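You operate a simulated robot arm through the tools that you are given. There is no shell and no other tool.

Carry out the task below with a simulated robot arm. There is one attempt and no reset: what you move stays moved.

JOB
Bend the tube with square blue collars to about 30.
Fine: lay it in the bender, shut the black knob first, swing the lever back, open the knob and lay the tube on the wooden bench.

Only the result counts: the job must be done as asked and must still hold three seconds after the hand-in. Knocking over, shifting, dropping, spilling or breaking anything else fails it.

ROBOT AND FRAMES
A 7-joint arm with a three-finger gripper, fixed in place. Base frame: the origin is on the floor under the middle of its stand, x ahead of it, y to its left, z up; the work surface is at about z = 0.906. Units: m, rad, N and s.
It reaches about 1.342 m from its shoulder. Its first joint turns from -2.897 to 2.897 rad. Payload 2.69 kg.
The TCP is the grasp point between the finger pads, 0.03 m short of the fingertips. In the tool frame z runs along the fingers and y along their closing line. The gripper opens to 0.128 m; its body begins 0.117 m behind the TCP.
Orientation is that of the tool frame in the base frame, as a unit quaternion [w, x, y, z]. With the fingers straight down and closing along the base's y, the tool's x points along the base's -x, its y along +y and its z along -z.

CONTROLS
- The arm moves only by the tool play_rows. Its argument "steps" is a list of rows, each an object (a shift or turn left out is 0, a gripper value left out holds the last) with "delta_pos": the shift along the base's x, y, z in m, a list of three; "dr": the turn, a rotation vector about the base's x, y, z in rad, a list of three; "jaw": the closure in counts, from 0 (fully open) to 255 (shut). In form: [{"delta_pos": [dx, dy, dz], "dr": [rx, ry, rz], "jaw": jaw}, ...]. A call has 1 to 20 rows; each row shifts and turns the commanded pose from where the row before left it. Each row takes 0.2 s and may step no farther than 0.05 m and 0.15 rad from the row before; otherwise, or with a gripper value out of range, the whole call is refused. A pose out of reach is approached as far as the arm can. The call stops where the force on the tool passes 80 N (or 10 N more than at its start, if that is more) or the arm is blocked; 0.2 s more then pass. The fingers move at their own pace (about 0.127 m/s each) and stop on an object; they squeeze with about 33 N. The grip force told is the motor's: it shows also when the fingers shut on nothing. Time passes only in rows, and 0.2 s behind the last, so rows that do not move let the fingers close. The reply holds the time, the measured pose of the TCP, the force on the tool along the base axes, the opening and the grip force, in the units named above and with some noise, with the torque about the TCP (base axes, N m) and any sound that the robot's microphone picked up, and new pictures: "pictures" is both (left out), scene, wrist or none.
- Cameras (640 x 400 px; columns grow to the right, rows downward): "scene" is fixed at [0.2191, -0.6499, 1.4869]; the picture's right is [0.99, -0.11, 0.00], its down [-0.03, -0.26, -0.97] and it looks along [0.11, 0.96, -0.26] (base axes); focal length 338 px, centre (320, 200). "wrist" rides on the gripper at [0.058, 0.054, -0.131] in the tool frame; the picture's right is [-0.68, 0.74, 0.00], its down [-0.62, -0.57, -0.55] and it looks along [-0.40, -0.37, 0.84] (tool axes); focal length 234 px, centre (320, 200). There is no depth. A picture from a camera that has moved, and an enlarged one, comes with that camera's place and axes in the base frame and with its lens.
- lift_body(by): moves the trunk up (or, below 0, down) by that many m; the arm rides with it, the base frame stays. It gives what a move gives, with no picture.
- enlarge(camera, box): a new picture of the part [left, top, right, bottom] of that camera's present view, enlarged. It takes no simulated time.
- job_done(): hands the job in; it is judged then, once.

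Places have to be worked out from the pictures, the camera data and where the tool is seen. Open the gripper and draw the arm clear of the work before you hand the job in, unless the task says otherwise.

The tools are called after "Emit:" as name(argument=value, ...) on one line, values as JSON. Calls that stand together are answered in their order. play_rows: Moves the arm, as the interface text tells. Its arguments: {"type":"object","properties":{"steps":{"type":"array","items":{"type":"object","properties":{"delta_pos":{"type":"array","items":{"type":"number"}},"dr":{"type":"array","items":{"type":"number"}},"jaw":{"type":"number"}}}},"pictures":{"type":"string","enum":["both","scene","wrist","none"]}},"required":["steps"]} The other tools are called the same way: lift_body (by) moves the trunk up or down; enlarge (camera, box) takes an enlarged picture of a part of a camera's view; job_done () hands the job in.

At the start:

```text
clock: 0.0
tool_pos: [0.4983, 0.5501, 1.2973]
tool_rot: [-0.001, 0.001, 1.0, 0.0]
force: [-0.9, 0.4, -0.5]
torque: [0.03, 0.01, 0.01]
finger_gap: 0.1281
finger_force: 0.1
trunk travel left (down, up): [-0.15, 0.2]
```

scene: 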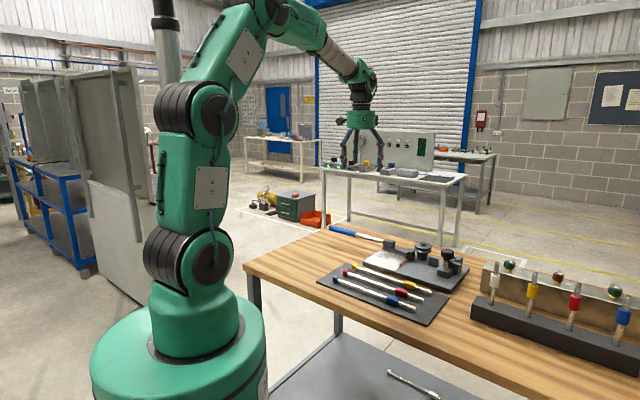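
wrist: 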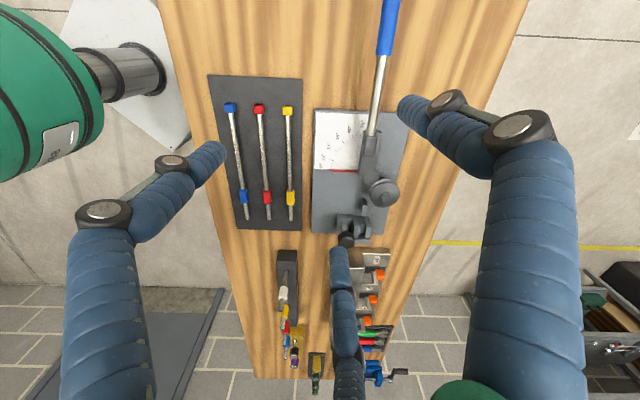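

I'll start by looking closely at the bender and the tubes in both views before moving anything.

Emit:
enlarge(camera="scene", box=[310, 215, 480, 330])

Emit:
enlarge(camera="wrist", box=[190, 50, 430, 250])

Emit:
enlarge(camera="wrist", box=[300, 100, 420, 250])

```text
3.48 times, centred on (395, 272) of scene
camera zoom: at [0.2191, -0.6499, 1.4869], right [0.99, -0.11, 0.0], down [-0.03, -0.26, -0.97], along [0.11, 0.96, -0.26], focal length 1175 px, centre (59, -52)
```

zoom: 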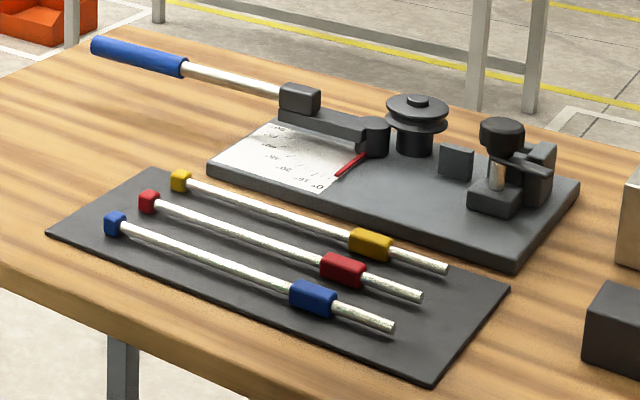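

```text
2.00 times, centred on (310, 150) of wrist
camera zoom: at [0.44, 0.6047, 1.4287], right [0.68, 0.74, 0.0], down [0.62, -0.57, 0.55], along [0.4, -0.37, -0.84], focal length 468 px, centre (340, 300)
```

zoom: 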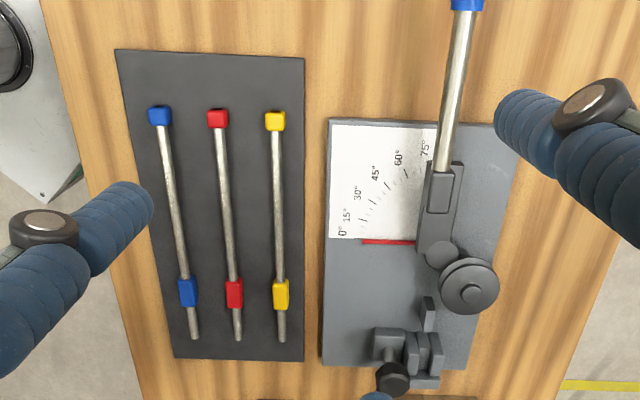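

```text
2.67 times, centred on (360, 175) of wrist
camera zoom: at [0.44, 0.6047, 1.4287], right [0.68, 0.74, 0.0], down [0.62, -0.57, 0.55], along [0.4, -0.37, -0.84], focal length 624 px, centre (213, 267)
```

zoom: 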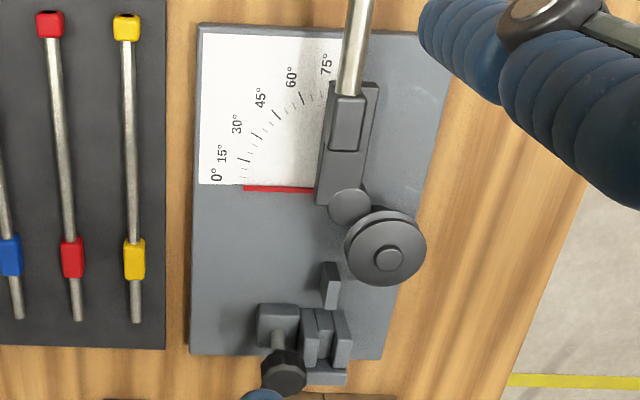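

The bench runs at about 45° in the base frame. The blue tube goes from about (0.39, 0.40) to (0.60, 0.19), and the bender sits around (0.70, 0.51). I'll move the wrist camera above the bender for a closer look, keeping well clear.

Emit:
play_rows(steps=[{"delta_pos": [0.02, 0.02, -0.02]}, {"delta_pos": [0.02, 0.025, -0.03]}, {"delta_pos": [0.02, 0.025, -0.03]}, {"delta_pos": [0, 0, -0.02]}, {"delta_pos": [0, 0, 0]}], pictures="both")

```text
clock: 1.2
tool_pos: [0.5567, 0.6214, 1.2013]
tool_rot: [0.0, 0.0, 1.0, 0.001]
force: [0.4, -0.1, -0.1]
torque: [-0.02, 0.0, 0.03]
finger_gap: 0.1282
finger_force: 0.1
trunk travel left (down, up): [-0.15, 0.2]
camera wrist: at [0.4987, 0.6763, 1.3312], right [0.68, 0.74, 0.0], down [0.62, -0.57, 0.55], along [0.4, -0.37, -0.84], focal length 234 px, centre (320, 200)
```

scene: 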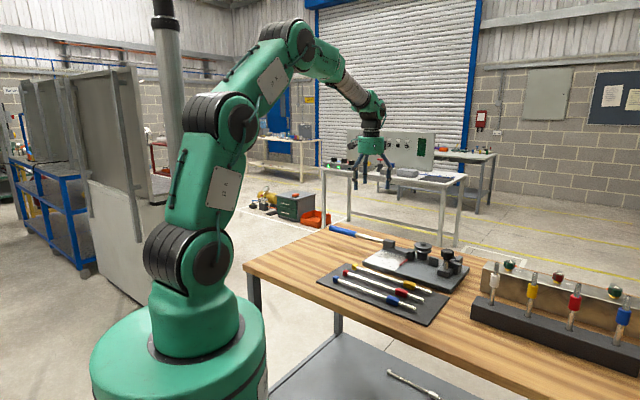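
wrist: 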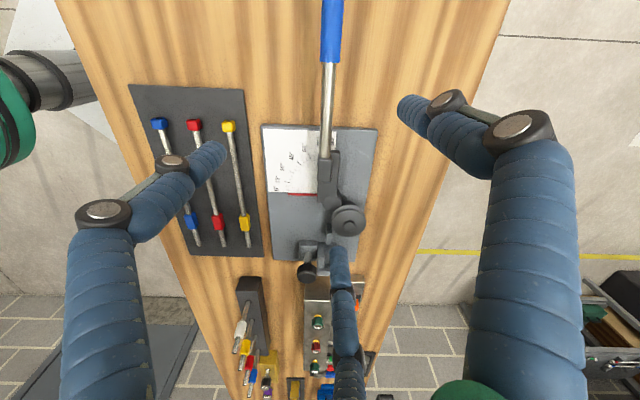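

Emit:
enlarge(camera="wrist", box=[250, 110, 390, 290])

Emit:
enlarge(camera="scene", box=[410, 232, 474, 296])

Emit:
enlarge(camera="scene", box=[355, 225, 435, 285])

```text
2.22 times, centred on (320, 200) of wrist
camera zoom: at [0.4987, 0.6763, 1.3312], right [0.68, 0.74, 0.0], down [0.62, -0.57, 0.55], along [0.4, -0.37, -0.84], focal length 520 px, centre (320, 200)
```

zoom: 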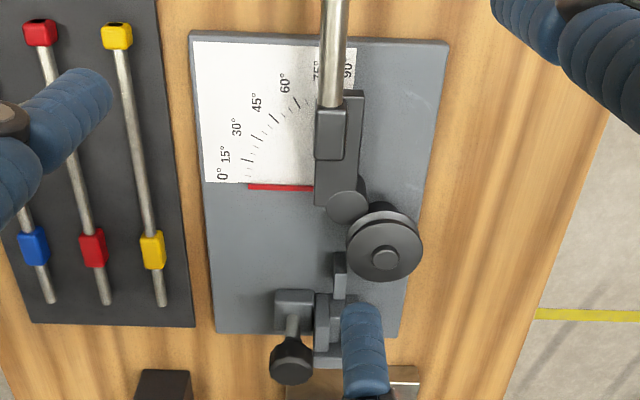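

```text
6.25 times, centred on (442, 264) of scene
camera zoom: at [0.2191, -0.6499, 1.4869], right [0.99, -0.11, 0.0], down [-0.03, -0.26, -0.97], along [0.11, 0.96, -0.26], focal length 2112 px, centre (-442, -200)
```

zoom: 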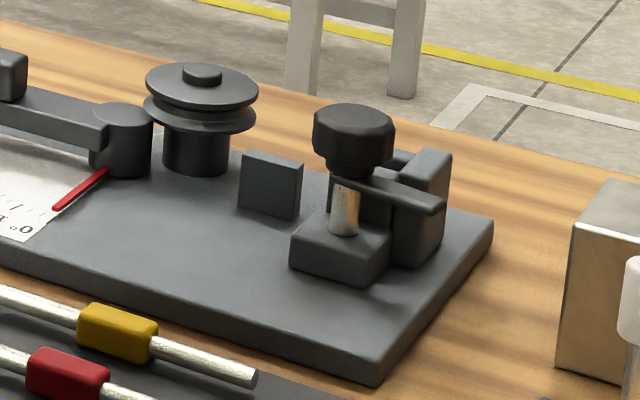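

```text
6.67 times, centred on (395, 255) of scene
camera zoom: at [0.2191, -0.6499, 1.4869], right [0.99, -0.11, 0.0], down [-0.03, -0.26, -0.97], along [0.11, 0.96, -0.26], focal length 2252 px, centre (-180, -167)
```

zoom: 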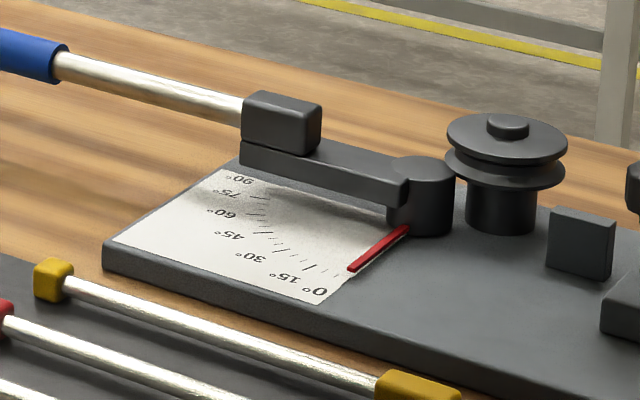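

From here the lever hub sits at the centre of the scale arc, with the red pointer at 0°. The pulley, the stop block, and the clamp with its black knob are close by. I'll rotate the tool +90° about z and move to the near side so I can look across the bender.

Emit:
play_rows(steps=[{"delta_pos": [0.01, -0.021, 0], "dr": [0, 0, 0.1428]}, {"delta_pos": [0.01, -0.021, 0], "dr": [0, 0, 0.1428]}, {"delta_pos": [0.01, -0.021, 0], "dr": [0, 0, 0.1428]}, {"delta_pos": [0.01, -0.021, 0], "dr": [0, 0, 0.1428]}, {"delta_pos": [0.01, -0.021, 0], "dr": [0, 0, 0.1428]}, {"delta_pos": [0.01, -0.021, 0], "dr": [0, 0, 0.1428]}, {"delta_pos": [0.01, -0.021, -0.02], "dr": [0, 0, 0.1428]}, {"delta_pos": [0.01, -0.021, -0.02], "dr": [0, 0, 0.1428]}, {"delta_pos": [0.01, -0.021, -0.02], "dr": [0, 0, 0.1428]}, {"delta_pos": [0.01, -0.021, -0.02], "dr": [0, 0, 0.1428]}, {"delta_pos": [0.004, -0.018, -0.02], "dr": [0, 0, 0.1428]}, {"delta_pos": [0, 0, 0]}], pictures="both")

```text
clock: 3.8
tool_pos: [0.6636, 0.3906, 1.0975]
tool_rot: [0.0, 0.708, -0.707, 0.0]
force: [-0.1, -0.4, -0.2]
torque: [0.0, 0.03, 0.05]
finger_gap: 0.1283
finger_force: 0.1
trunk travel left (down, up): [-0.15, 0.2]
camera wrist: at [0.6103, 0.3333, 1.227], right [-0.74, 0.68, 0.0], down [0.56, 0.62, 0.55], along [0.37, 0.4, -0.84], focal length 234 px, centre (320, 200)
```

scene: 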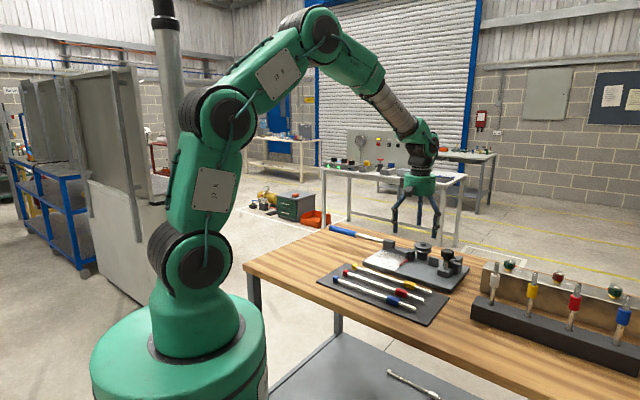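
wrist: 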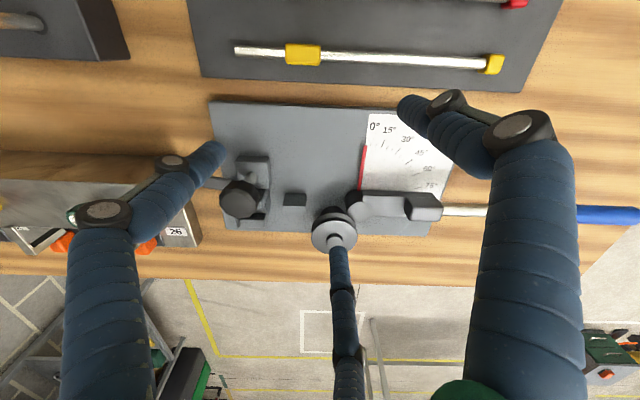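

Emit:
enlarge(camera="wrist", box=[200, 90, 460, 260])

Emit:
enlarge(camera="wrist", box=[200, 130, 320, 240])

Emit:
enlarge(camera="wrist", box=[300, 150, 450, 260])

```text
2.35 times, centred on (330, 175) of wrist
camera zoom: at [0.6103, 0.3333, 1.227], right [-0.74, 0.68, 0.0], down [0.56, 0.62, 0.55], along [0.37, 0.4, -0.84], focal length 551 px, centre (296, 259)
```

zoom: 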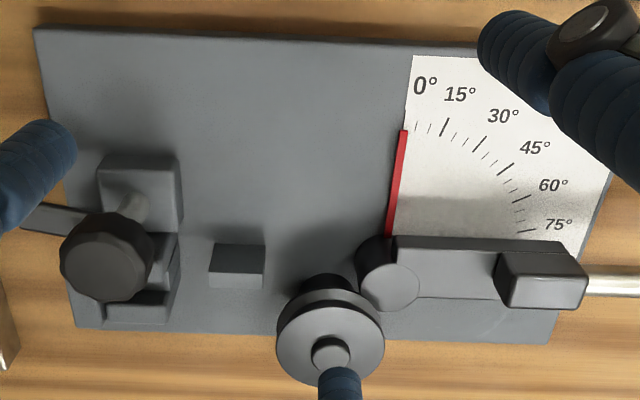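

```text
3.64 times, centred on (260, 185) of wrist
camera zoom: at [0.6103, 0.3333, 1.227], right [-0.74, 0.68, 0.0], down [0.56, 0.62, 0.55], along [0.37, 0.4, -0.84], focal length 852 px, centre (538, 254)
```

zoom: 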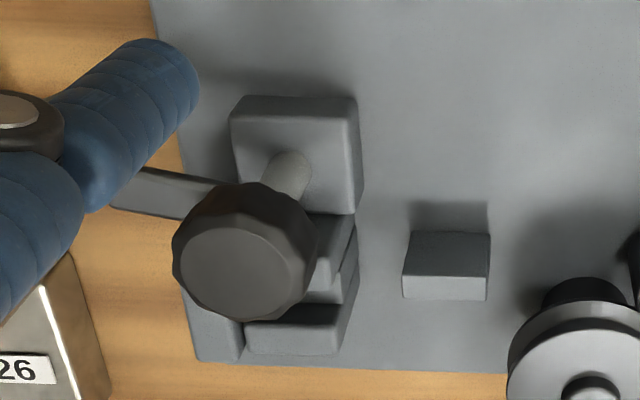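

```text
3.64 times, centred on (375, 205) of wrist
camera zoom: at [0.6103, 0.3333, 1.227], right [-0.74, 0.68, 0.0], down [0.56, 0.62, 0.55], along [0.37, 0.4, -0.84], focal length 852 px, centre (120, 182)
```

zoom: 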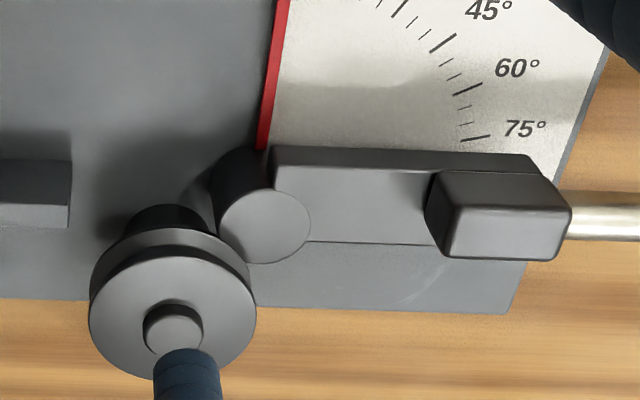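

I want a true top-down view of the slot, pulley and hub. I'll tilt the tool about 33° so the wrist camera looks straight down and centre it over the clamp/hub area, keeping the fingertips above about 1.05.

Emit:
play_rows(steps=[{"delta_pos": [0.0, 0.0, 0.03], "dr": [-0.1022, 0.1022, 0]}, {"delta_pos": [0.02, 0.02, 0.02], "dr": [-0.1022, 0.1022, 0]}, {"delta_pos": [0.03, 0.02, 0], "dr": [-0.1022, 0.1022, 0]}, {"delta_pos": [0.02, 0.02, 0], "dr": [-0.1022, 0.1022, 0]}, {"delta_pos": [0.02, 0.02, 0]}, {"delta_pos": [0, 0, 0]}], pictures="wrist")

```text
clock: 5.2
tool_pos: [0.7526, 0.4714, 1.1483]
tool_rot: [-0.286, -0.677, 0.678, 0.0]
force: [0.7, 0.3, -0.3]
torque: [-0.02, 0.06, -0.01]
finger_gap: 0.128
finger_force: 0.1
trunk travel left (down, up): [-0.15, 0.2]
camera wrist: at [0.7584, 0.475, 1.3009], right [-0.73, 0.68, 0.02], down [0.68, 0.73, 0.0], along [-0.02, 0.02, -1.0], focal length 234 px, centre (320, 200)
```

wrist: 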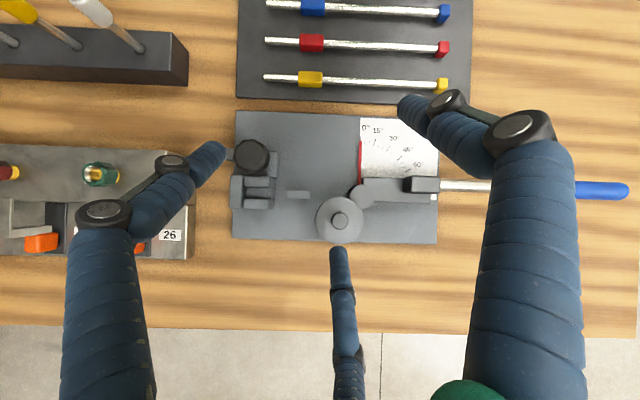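

Emit:
enlarge(camera="wrist", box=[220, 100, 450, 250])

Emit:
enlarge(camera="wrist", box=[220, 130, 320, 220])

Emit:
enlarge(camera="wrist", box=[300, 150, 450, 250])

Emit:
enlarge(camera="wrist", box=[235, 0, 475, 110])

```text
2.67 times, centred on (335, 175) of wrist
camera zoom: at [0.7584, 0.475, 1.3009], right [-0.73, 0.68, 0.02], down [0.68, 0.73, 0.0], along [-0.02, 0.02, -1.0], focal length 624 px, centre (280, 267)
```

zoom: 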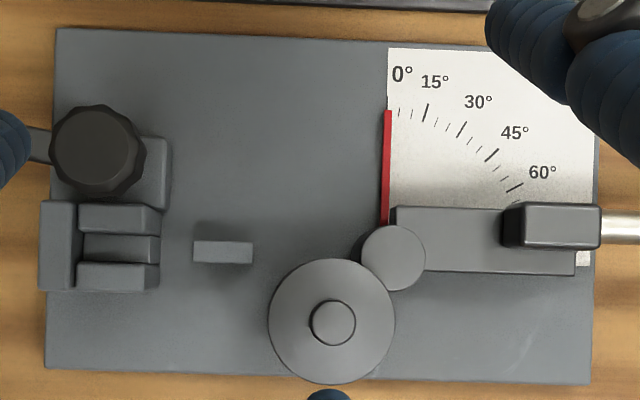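

```text
4.44 times, centred on (270, 175) of wrist
camera zoom: at [0.7584, 0.475, 1.3009], right [-0.73, 0.68, 0.02], down [0.68, 0.73, 0.0], along [-0.02, 0.02, -1.0], focal length 1041 px, centre (542, 311)
```

zoom: 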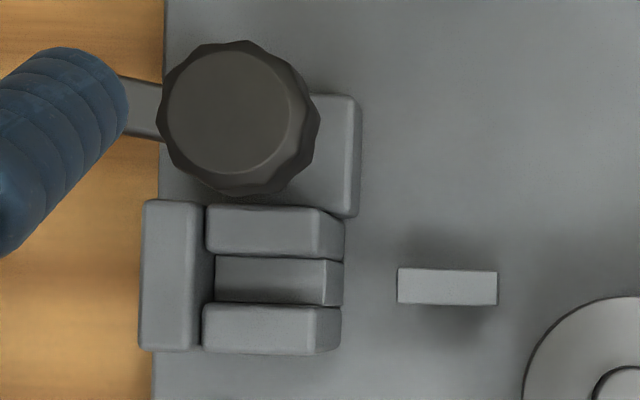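

```text
4.00 times, centred on (375, 200) of wrist
camera zoom: at [0.7584, 0.475, 1.3009], right [-0.73, 0.68, 0.02], down [0.68, 0.73, 0.0], along [-0.02, 0.02, -1.0], focal length 937 px, centre (100, 200)
```

zoom: 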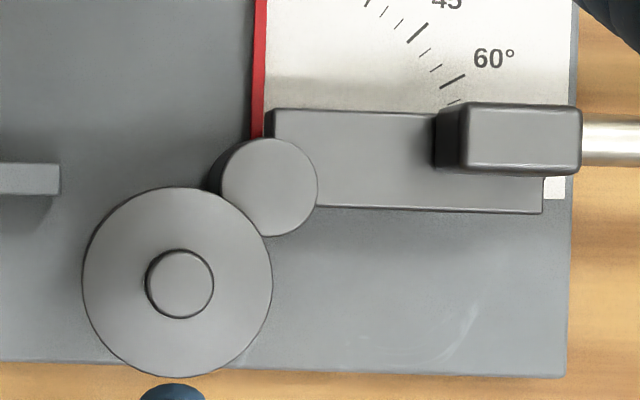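

```text
2.67 times, centred on (355, 55) of wrist
camera zoom: at [0.7584, 0.475, 1.3009], right [-0.73, 0.68, 0.02], down [0.68, 0.73, 0.0], along [-0.02, 0.02, -1.0], focal length 624 px, centre (227, 587)
```

zoom: 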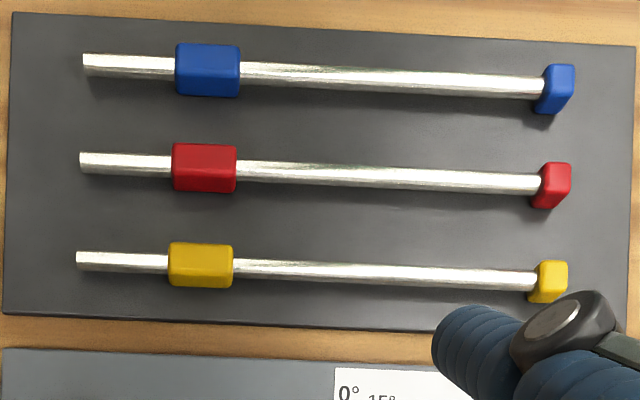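

Top-down view makes the layout clear. Working in bench axes a=(0.707,-0.707) and b=(0.707,0.707):

- **Channel:** a≈0.258–0.301, b≈0.8655, with an end plate at a≈0.30.
- **Support block:** a≈0.207–0.240.
- **Lever pivot:** (0.129, 0.865).
- **Pulley:** (0.165, 0.900).
- **Lever pusher block:** b≤0.8555.
- **Knob:** (0.282, 0.820), with its clamp arm now swung out along +a.

I'll untilt, turn 45° more and go above the blue tube, with the jaw partly closed.

Emit:
play_rows(steps=[{"delta_pos": [-0.025, -0.01, 0.02], "dr": [0.1022, -0.1022, 0], "jaw": 110}, {"delta_pos": [-0.035, -0.015, 0], "dr": [0.1022, -0.1022, 0]}, {"delta_pos": [-0.035, -0.015, 0], "dr": [0.1022, -0.1022, 0]}, {"delta_pos": [-0.035, -0.015, 0], "dr": [0.1022, -0.1022, 0]}, {"delta_pos": [-0.03, -0.0125, 0], "dr": [0, 0, 0.1309]}, {"delta_pos": [-0.03, -0.0125, 0], "dr": [0, 0, 0.1309]}, {"delta_pos": [-0.03, -0.0125, 0], "dr": [0, 0, 0.1309]}, {"delta_pos": [-0.03, -0.0125, -0.02], "dr": [0, 0, 0.1309]}, {"delta_pos": [-0.03, -0.0125, -0.03], "dr": [0, 0, 0.1309]}, {"delta_pos": [-0.027, -0.0126, -0.03], "dr": [0, 0, 0.1309]}, {"delta_pos": [0, 0, 0]}], pictures="both")

```text
clock: 7.6
tool_pos: [0.4434, 0.3412, 1.088]
tool_rot: [0.0, 0.924, -0.383, 0.0]
force: [0.1, -0.4, 0.2]
torque: [-0.03, -0.01, 0.01]
finger_gap: 0.0731
finger_force: 0.1
trunk travel left (down, up): [-0.15, 0.2]
camera wrist: at [0.4461, 0.2622, 1.219], right [-1.0, -0.04, 0.0], down [-0.04, 0.84, 0.55], along [-0.02, 0.55, -0.84], focal length 234 px, centre (320, 200)
```

scene: 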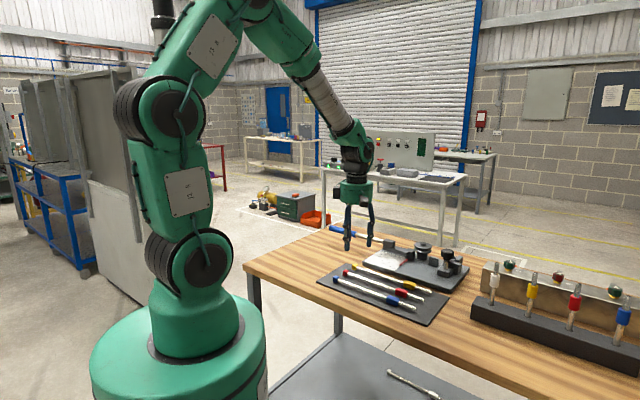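
wrist: 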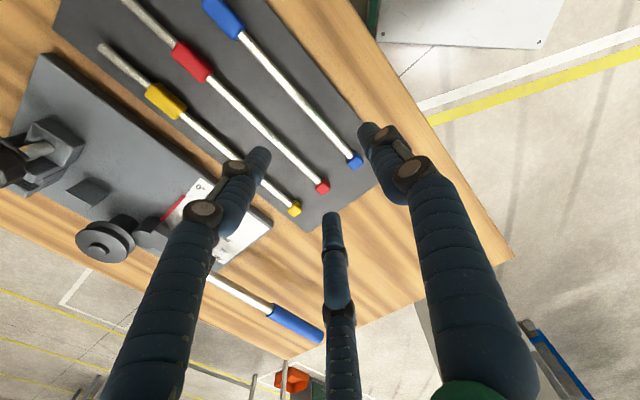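

Emit:
enlarge(camera="wrist", box=[190, 0, 390, 180])

Emit:
enlarge(camera="scene", box=[320, 200, 440, 320])

```text
2.22 times, centred on (290, 90) of wrist
camera zoom: at [0.4461, 0.2622, 1.219], right [-1.0, -0.04, 0.0], down [-0.04, 0.84, 0.55], along [-0.02, 0.55, -0.84], focal length 520 px, centre (387, 444)
```

zoom: 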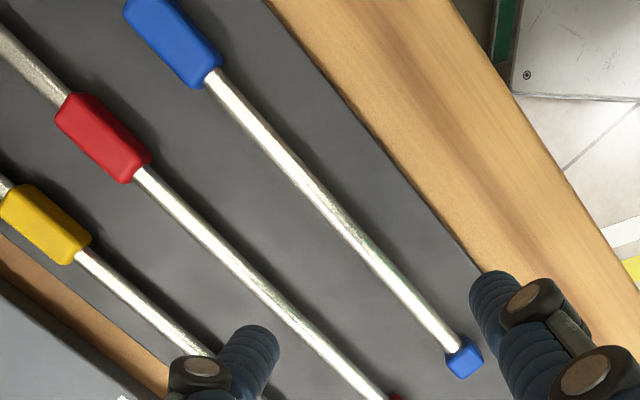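

```text
3.33 times, centred on (380, 260) of scene
camera zoom: at [0.2191, -0.6499, 1.4869], right [0.99, -0.11, 0.0], down [-0.03, -0.26, -0.97], along [0.11, 0.96, -0.26], focal length 1126 px, centre (120, 0)
```

zoom: 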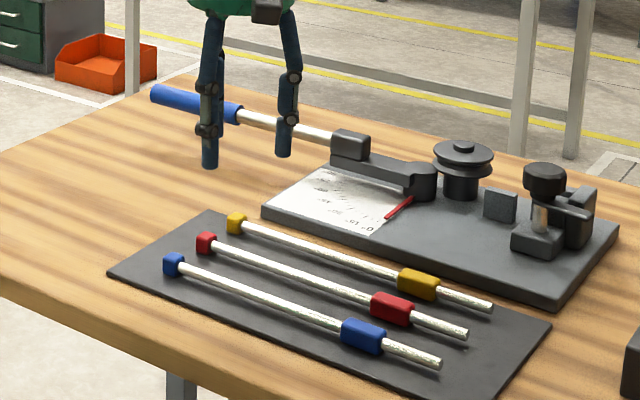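

The tool sits directly over the blue tube (a≈0.072, b≈0.555), aligned with it. Descending straight down with partly open fingers, then checking before I close.

Emit:
play_rows(steps=[{"delta_pos": [0, 0, -0.04]}, {"delta_pos": [0, 0, -0.04]}, {"delta_pos": [0, 0, -0.04]}, {"delta_pos": [0, 0, -0.02]}, {"delta_pos": [0, 0, 0]}], pictures="both")

Emit:
enlarge(camera="scene", box=[320, 230, 420, 320])

```text
clock: 8.8
tool_pos: [0.4446, 0.3421, 0.9493]
tool_rot: [0.0, 0.924, -0.384, 0.0]
force: [-0.1, -0.4, -0.1]
torque: [-0.01, 0.02, -0.03]
finger_gap: 0.0732
finger_force: 0.0
trunk travel left (down, up): [-0.15, 0.2]
camera wrist: at [0.4487, 0.2638, 1.0788], right [-1.0, -0.04, 0.0], down [-0.04, 0.84, 0.55], along [-0.02, 0.55, -0.84], focal length 234 px, centre (320, 200)
```

scene: 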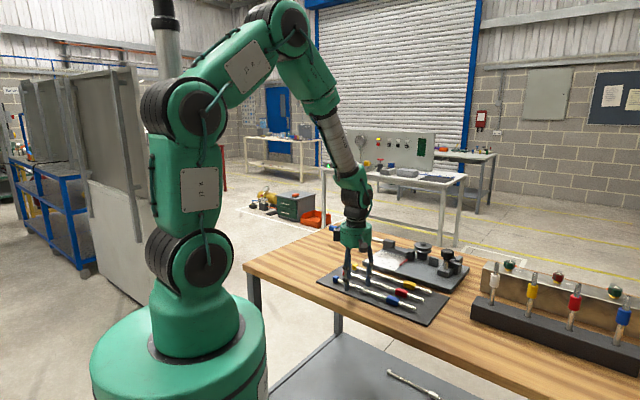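
wrist: 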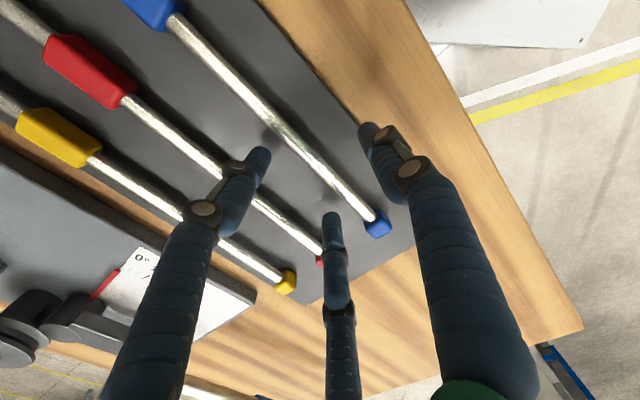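

```text
4.44 times, centred on (370, 275) of scene
camera zoom: at [0.2191, -0.6499, 1.4869], right [0.99, -0.11, 0.0], down [-0.03, -0.26, -0.97], along [0.11, 0.96, -0.26], focal length 1502 px, centre (98, -133)
```

zoom: 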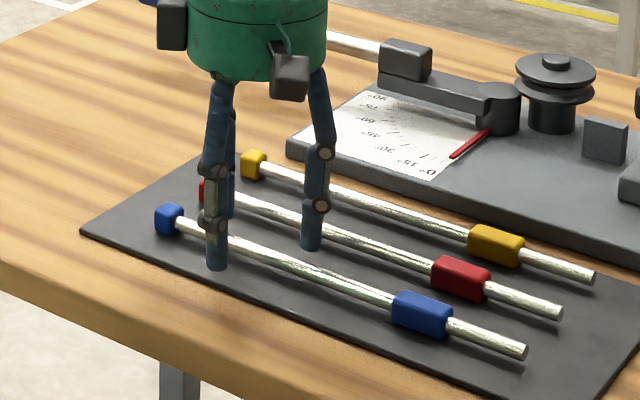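

The fingers straddle the blue tube cleanly, one in front and two behind. I'll lower a few mm more, watching the force.

Emit:
play_rows(steps=[{"delta_pos": [-0.0005, -0.0005, -0.004]}, {"delta_pos": [0, 0, -0.003]}, {"delta_pos": [0, 0, 0]}], pictures="wrist")

Emit:
enlarge(camera="scene", box=[330, 260, 400, 310])

```text
clock: 9.6
tool_pos: [0.4446, 0.3416, 0.9422]
tool_rot: [-0.001, 0.924, -0.383, 0.0]
force: [-0.5, -0.6, -1.3]
torque: [-0.01, -0.02, 0.01]
finger_gap: 0.0727
finger_force: 0.1
trunk travel left (down, up): [-0.15, 0.2]
camera wrist: at [0.4486, 0.2627, 1.0722], right [-1.0, -0.04, 0.0], down [-0.04, 0.84, 0.55], along [-0.02, 0.55, -0.84], focal length 234 px, centre (320, 200)
```

wrist: 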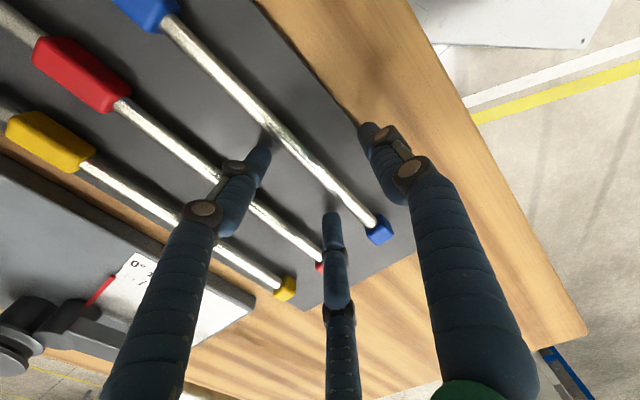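

```text
8.00 times, centred on (365, 285) of scene
camera zoom: at [0.2191, -0.6499, 1.4869], right [0.99, -0.11, 0.0], down [-0.03, -0.26, -0.97], along [0.11, 0.96, -0.26], focal length 2703 px, centre (-40, -480)
```

zoom: 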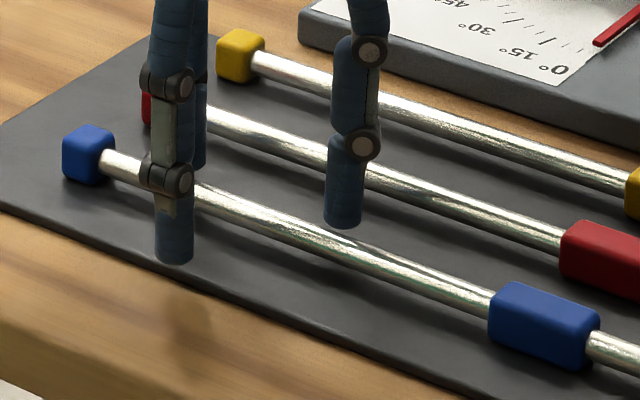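

Tips are about 0.912, just above the mat. Closing on the tube now.

Emit:
play_rows(steps=[{"jaw": 160}, {"jaw": 200}, {"jaw": 255}, {}, {}, {}], pictures="both")

Emit:
enlarge(camera="scene", box=[330, 260, 400, 310])

```text
clock: 11.0
tool_pos: [0.4442, 0.341, 0.9416]
tool_rot: [0.0, 0.924, -0.382, 0.0]
force: [0.2, 0.0, 0.6]
torque: [0.04, 0.04, -0.02]
finger_gap: 0.0192
finger_force: 33.0
trunk travel left (down, up): [-0.15, 0.2]
camera wrist: at [0.4486, 0.2627, 1.0722], right [-1.0, -0.04, 0.0], down [-0.04, 0.84, 0.55], along [-0.02, 0.55, -0.84], focal length 234 px, centre (320, 200)
```

scene: 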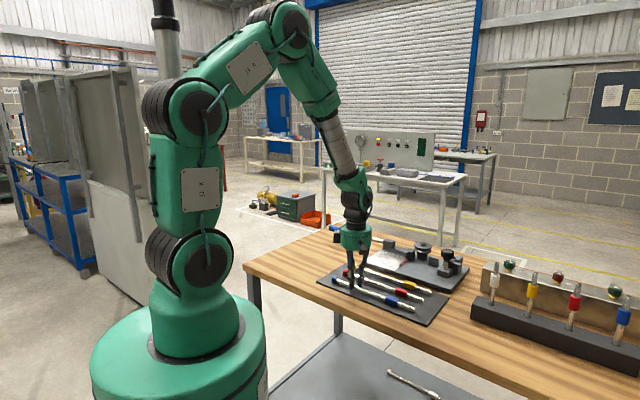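
wrist: 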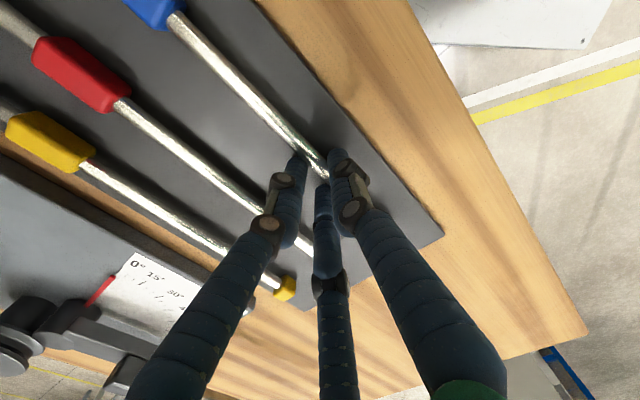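

```text
8.00 times, centred on (365, 285) of scene
camera zoom: at [0.2191, -0.6499, 1.4869], right [0.99, -0.11, 0.0], down [-0.03, -0.26, -0.97], along [0.11, 0.96, -0.26], focal length 2703 px, centre (-40, -480)
```

zoom: 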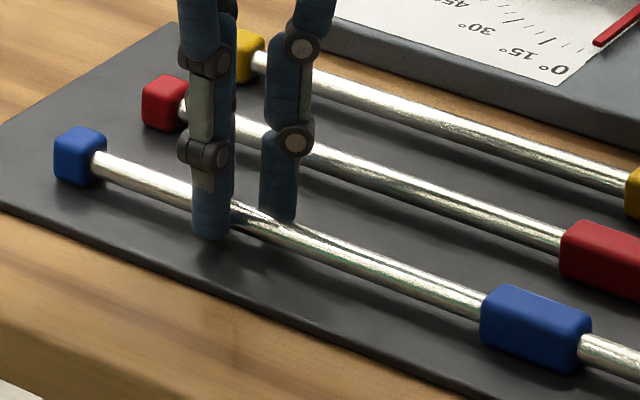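

The grip is firm (33 N, gap 0.019). Lifting 0.11 m straight up and checking that the tube stays level.

Emit:
play_rows(steps=[{"delta_pos": [0, 0, 0.01]}, {"delta_pos": [0, 0, 0.02]}, {"delta_pos": [0, 0, 0.04]}, {"delta_pos": [0, 0, 0.04]}, {"delta_pos": [0, 0, 0]}, {"delta_pos": [0, 0, 0]}], pictures="both")

Emit:
enlarge(camera="scene", box=[320, 210, 440, 310])

Emit:
enlarge(camera="wrist", box=[80, 0, 400, 200])

```text
clock: 12.4
tool_pos: [0.4443, 0.3436, 1.0527]
tool_rot: [0.0, 0.924, -0.382, 0.0]
force: [0.1, 0.5, -1.3]
torque: [0.07, 0.06, -0.02]
finger_gap: 0.0193
finger_force: 32.9
trunk travel left (down, up): [-0.15, 0.2]
camera wrist: at [0.4487, 0.2643, 1.183], right [-1.0, -0.04, 0.0], down [-0.03, 0.84, 0.55], along [-0.02, 0.55, -0.84], focal length 234 px, centre (320, 200)
```

scene: 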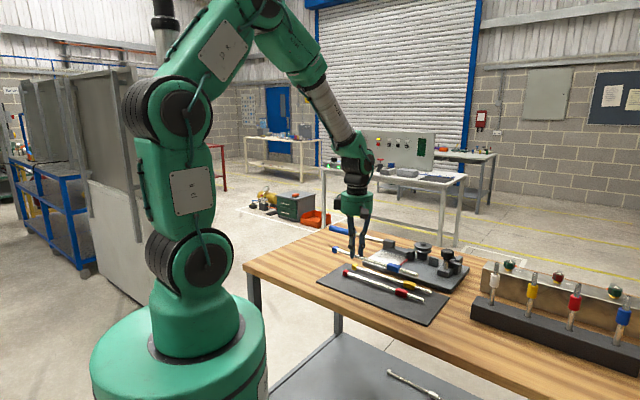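
wrist: 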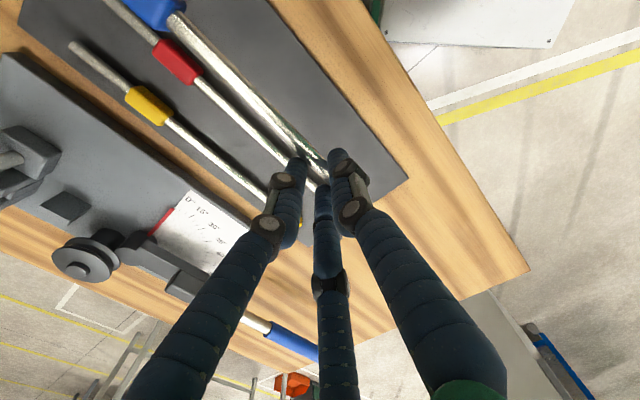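

```text
4.00 times, centred on (380, 260) of scene
camera zoom: at [0.2191, -0.6499, 1.4869], right [0.99, -0.11, 0.0], down [-0.03, -0.26, -0.97], along [0.11, 0.96, -0.26], focal length 1351 px, centre (80, -40)
```

zoom: 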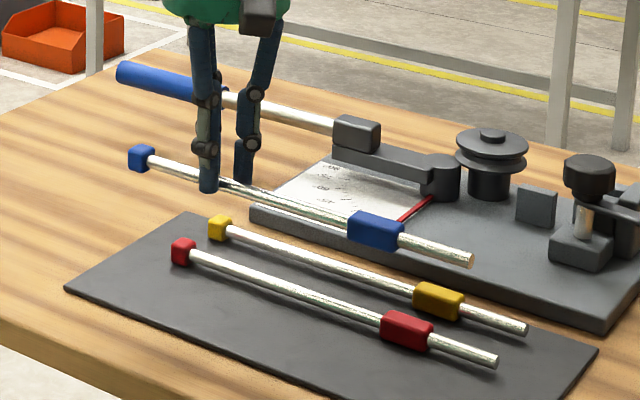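

```text
2.00 times, centred on (240, 100) of wrist
camera zoom: at [0.4487, 0.2643, 1.183], right [-1.0, -0.04, 0.0], down [-0.03, 0.84, 0.55], along [-0.02, 0.55, -0.84], focal length 468 px, centre (480, 400)
```

zoom: 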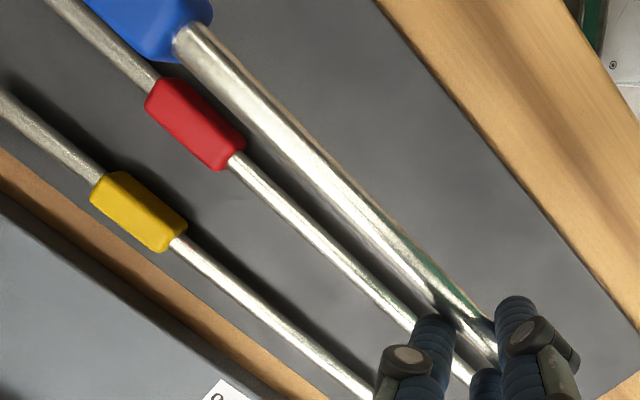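

The tube is held level. I'll zoom in to measure its offset and yaw relative to the tool before placing it.

Emit:
enlarge(camera="wrist", box=[140, 0, 240, 70])

Emit:
enlarge(camera="wrist", box=[260, 110, 360, 200])

```text
5.71 times, centred on (190, 35) of wrist
camera zoom: at [0.4487, 0.2643, 1.183], right [-1.0, -0.04, 0.0], down [-0.03, 0.84, 0.55], along [-0.02, 0.55, -0.84], focal length 1338 px, centre (1063, 1143)
```

zoom: 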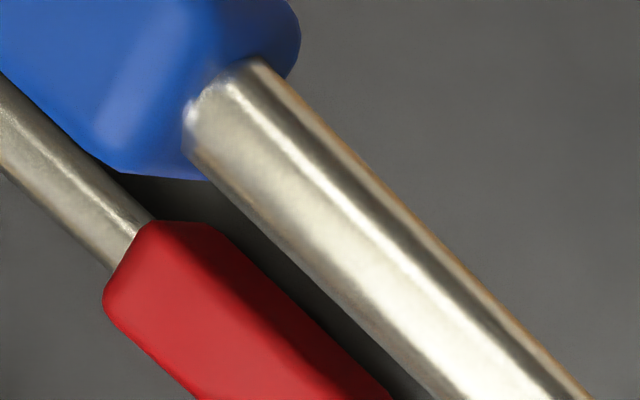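

```text
4.44 times, centred on (310, 155) of wrist
camera zoom: at [0.4487, 0.2643, 1.183], right [-1.0, -0.04, 0.0], down [-0.03, 0.84, 0.55], along [-0.02, 0.55, -0.84], focal length 1041 px, centre (364, 400)
```

zoom: 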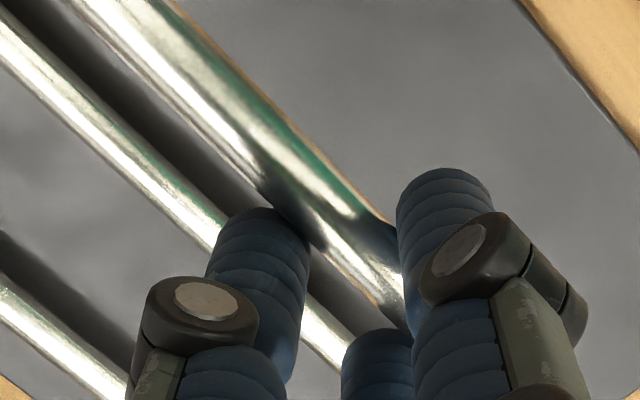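

In the grip the tube axis sits about 5 mm toward −b of the TCP, nearly parallel to the bench axis, with its far end at TCP+0.217 along a. Before placing it I need heights for the pulley groove, support block and channel floor, so I'm zooming in there.

Emit:
enlarge(camera="scene", box=[404, 234, 444, 264])

Emit:
enlarge(camera="scene", box=[430, 240, 470, 280])

Emit:
enlarge(camera="wrist", box=[0, 120, 180, 300])

```text
13.33 times, centred on (424, 249) of scene
camera zoom: at [0.2191, -0.6499, 1.4869], right [0.99, -0.11, 0.0], down [-0.03, -0.26, -0.97], along [0.11, 0.96, -0.26], focal length 4505 px, centre (-1067, -453)
```

zoom: 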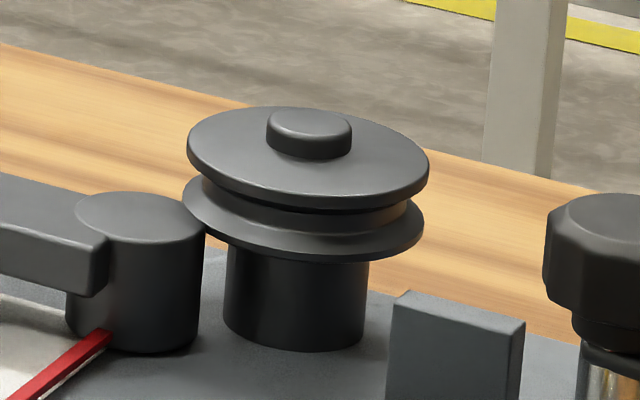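

```text
10.00 times, centred on (450, 260) of scene
camera zoom: at [0.2191, -0.6499, 1.4869], right [0.99, -0.11, 0.0], down [-0.03, -0.26, -0.97], along [0.11, 0.96, -0.26], focal length 3379 px, centre (-980, -400)
```

zoom: 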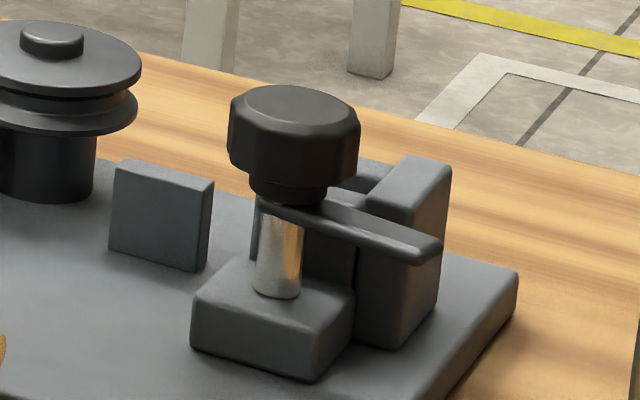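

```text
2.22 times, centred on (90, 210) of wrist
camera zoom: at [0.4487, 0.2643, 1.183], right [-1.0, -0.04, 0.0], down [-0.03, 0.84, 0.55], along [-0.02, 0.55, -0.84], focal length 520 px, centre (831, 178)
```

zoom: 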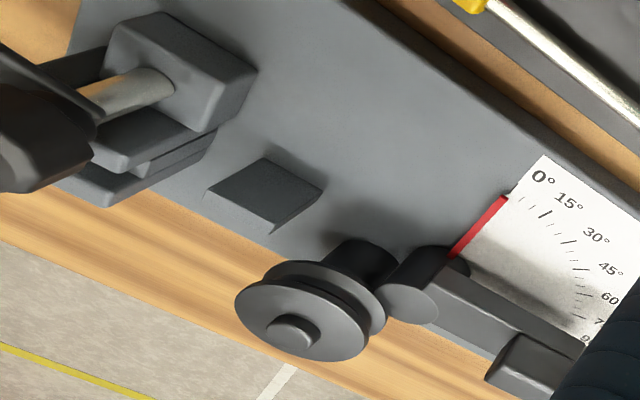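

I need the clamp/channel wall heights and how far the upper flange overlaps the tube line. Taking maximum zooms there.

Emit:
enlarge(camera="scene", box=[448, 252, 478, 282])

Emit:
enlarge(camera="wrist", box=[0, 120, 80, 210])

Emit:
enlarge(camera="wrist", box=[40, 180, 160, 290])

```text
13.33 times, centred on (463, 267) of scene
camera zoom: at [0.2191, -0.6499, 1.4869], right [0.99, -0.11, 0.0], down [-0.03, -0.26, -0.97], along [0.11, 0.96, -0.26], focal length 4505 px, centre (-1587, -693)
```

zoom: 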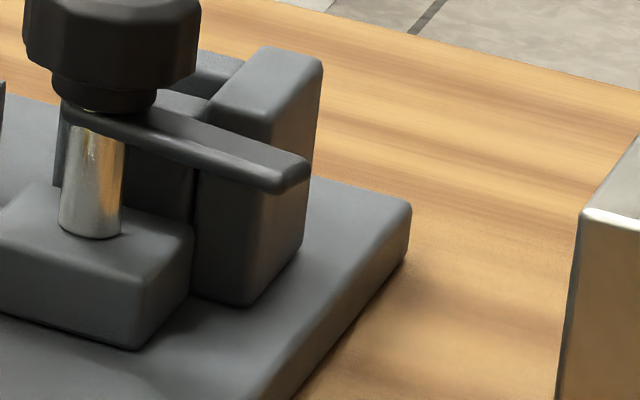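

```text
4.44 times, centred on (40, 165) of wrist
camera zoom: at [0.4487, 0.2643, 1.183], right [-1.0, -0.04, 0.0], down [-0.03, 0.84, 0.55], along [-0.02, 0.55, -0.84], focal length 1041 px, centre (1564, 356)
```

zoom: 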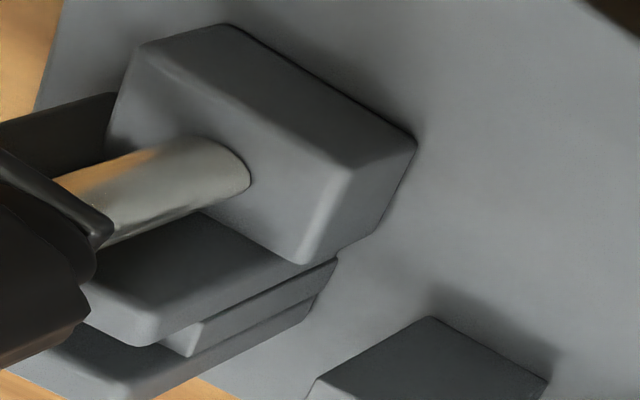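

```text
3.64 times, centred on (100, 235) of wrist
camera zoom: at [0.4487, 0.2643, 1.183], right [-1.0, -0.04, 0.0], down [-0.03, 0.84, 0.55], along [-0.02, 0.55, -0.84], focal length 852 px, centre (1120, 73)
```

zoom: 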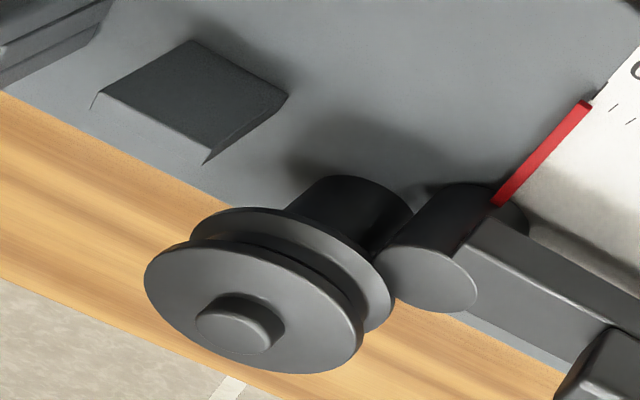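

The bender groove is at about z≈0.96 and the upper flange appears to overlap the tube line by a few mm. I'll carry the tube over, a little to the −b side of its line and well above everything, and use the close wrist view to judge the clearances.

Emit:
play_rows(steps=[{"delta_pos": [0, 0, 0.03]}, {"delta_pos": [0, 0, 0.03]}, {"delta_pos": [0.0317, 0.0296, 0]}, {"delta_pos": [0.0317, 0.0296, 0]}, {"delta_pos": [0.0317, 0.0296, 0]}, {"delta_pos": [0.0317, 0.0296, 0]}, {"delta_pos": [0.0317, 0.0296, 0]}, {"delta_pos": [0.0317, 0.0296, 0]}, {"delta_pos": [0.0317, 0.0296, 0]}, {"delta_pos": [0, 0, -0.03]}, {"delta_pos": [0, 0, -0.03]}, {"delta_pos": [0, 0, 0]}], pictures="both")

Emit:
enlarge(camera="wrist", box=[60, 0, 320, 180])

Emit:
enlarge(camera="scene", box=[380, 215, 480, 285])

```text
clock: 15.0
tool_pos: [0.6661, 0.5485, 1.0517]
tool_rot: [0.0, 0.924, -0.382, 0.001]
force: [0.6, -0.1, -1.2]
torque: [0.04, 0.09, -0.02]
finger_gap: 0.0191
finger_force: 33.3
trunk travel left (down, up): [-0.15, 0.2]
camera wrist: at [0.67, 0.471, 1.1811], right [-1.0, -0.04, 0.0], down [-0.04, 0.84, 0.55], along [-0.02, 0.55, -0.84], focal length 234 px, centre (320, 200)
```

scene: 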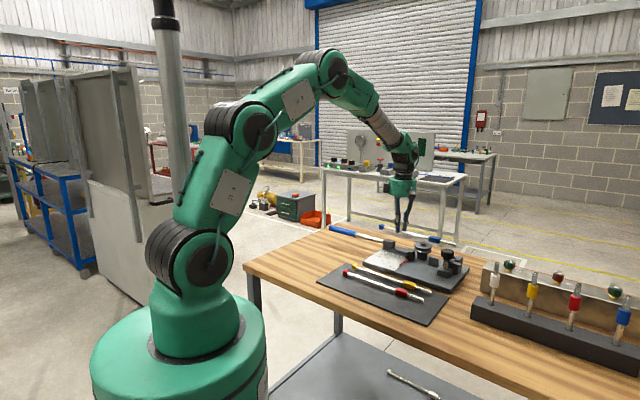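
wrist: 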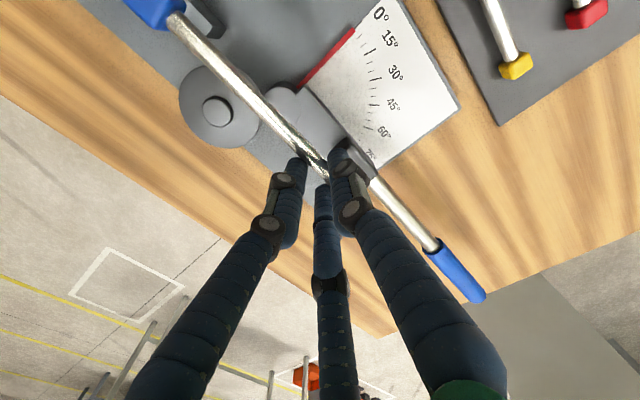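

```text
2.22 times, centred on (190, 90) of wrist
camera zoom: at [0.67, 0.471, 1.1811], right [-1.0, -0.04, 0.0], down [-0.04, 0.84, 0.55], along [-0.02, 0.55, -0.84], focal length 520 px, centre (609, 444)
```

zoom: 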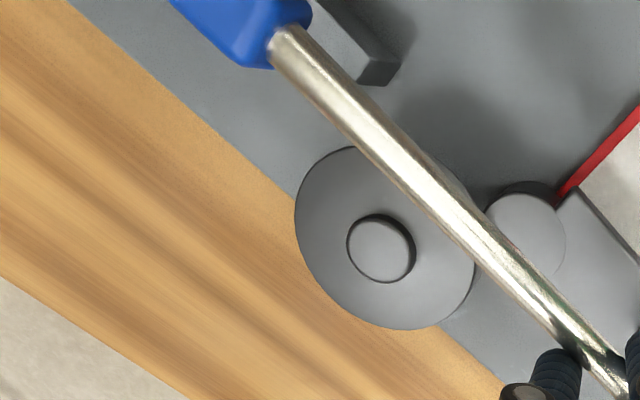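

```text
5.71 times, centred on (430, 250) of scene
camera zoom: at [0.2191, -0.6499, 1.4869], right [0.99, -0.11, 0.0], down [-0.03, -0.26, -0.97], along [0.11, 0.96, -0.26], focal length 1931 px, centre (-309, -86)
```

zoom: 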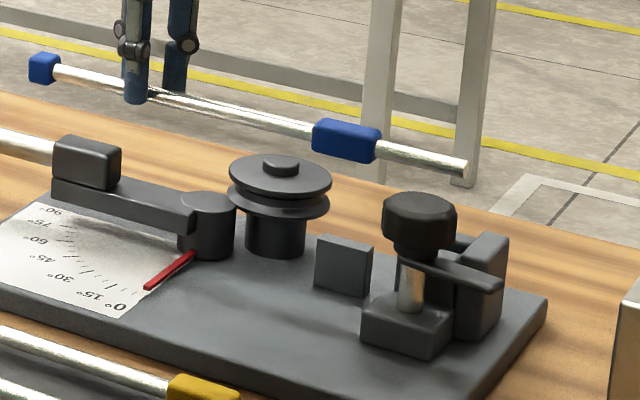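

The tube is hovering level just −b of its line and about 7 cm up. Zooming tightly at several points along the tube to get its exact line against the support and channel.

Emit:
enlarge(camera="wrist", box=[110, 0, 210, 60])

Emit:
enlarge(camera="wrist", box=[230, 80, 330, 180])

Emit:
enlarge(camera="scene", box=[425, 235, 475, 270])

```text
6.40 times, centred on (160, 30) of wrist
camera zoom: at [0.67, 0.471, 1.1811], right [-1.0, -0.04, 0.0], down [-0.04, 0.84, 0.55], along [-0.02, 0.55, -0.84], focal length 1499 px, centre (1344, 1288)
```

zoom: 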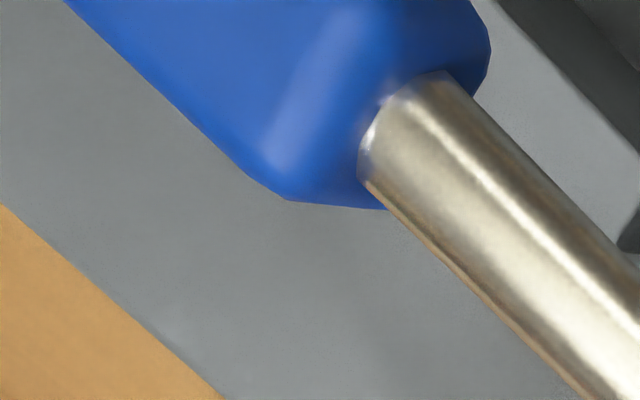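

```text
4.00 times, centred on (280, 130) of wrist
camera zoom: at [0.67, 0.471, 1.1811], right [-1.0, -0.04, 0.0], down [-0.04, 0.84, 0.55], along [-0.02, 0.55, -0.84], focal length 937 px, centre (480, 480)
```

zoom: 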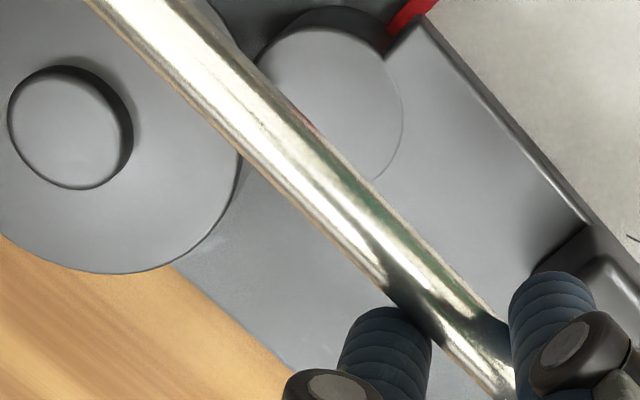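

```text
11.43 times, centred on (450, 252) of scene
camera zoom: at [0.2191, -0.6499, 1.4869], right [0.99, -0.11, 0.0], down [-0.03, -0.26, -0.97], along [0.11, 0.96, -0.26], focal length 3861 px, centre (-1166, -400)
```

zoom: 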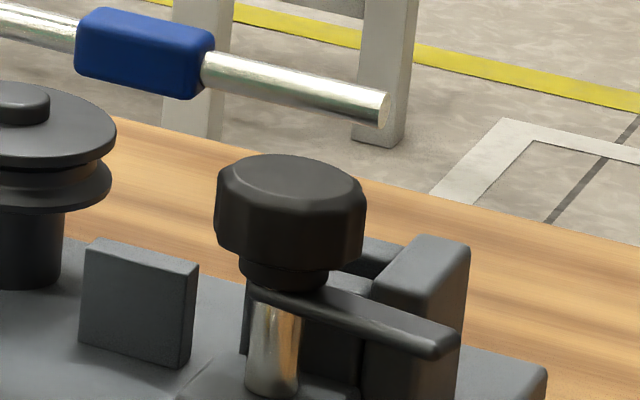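

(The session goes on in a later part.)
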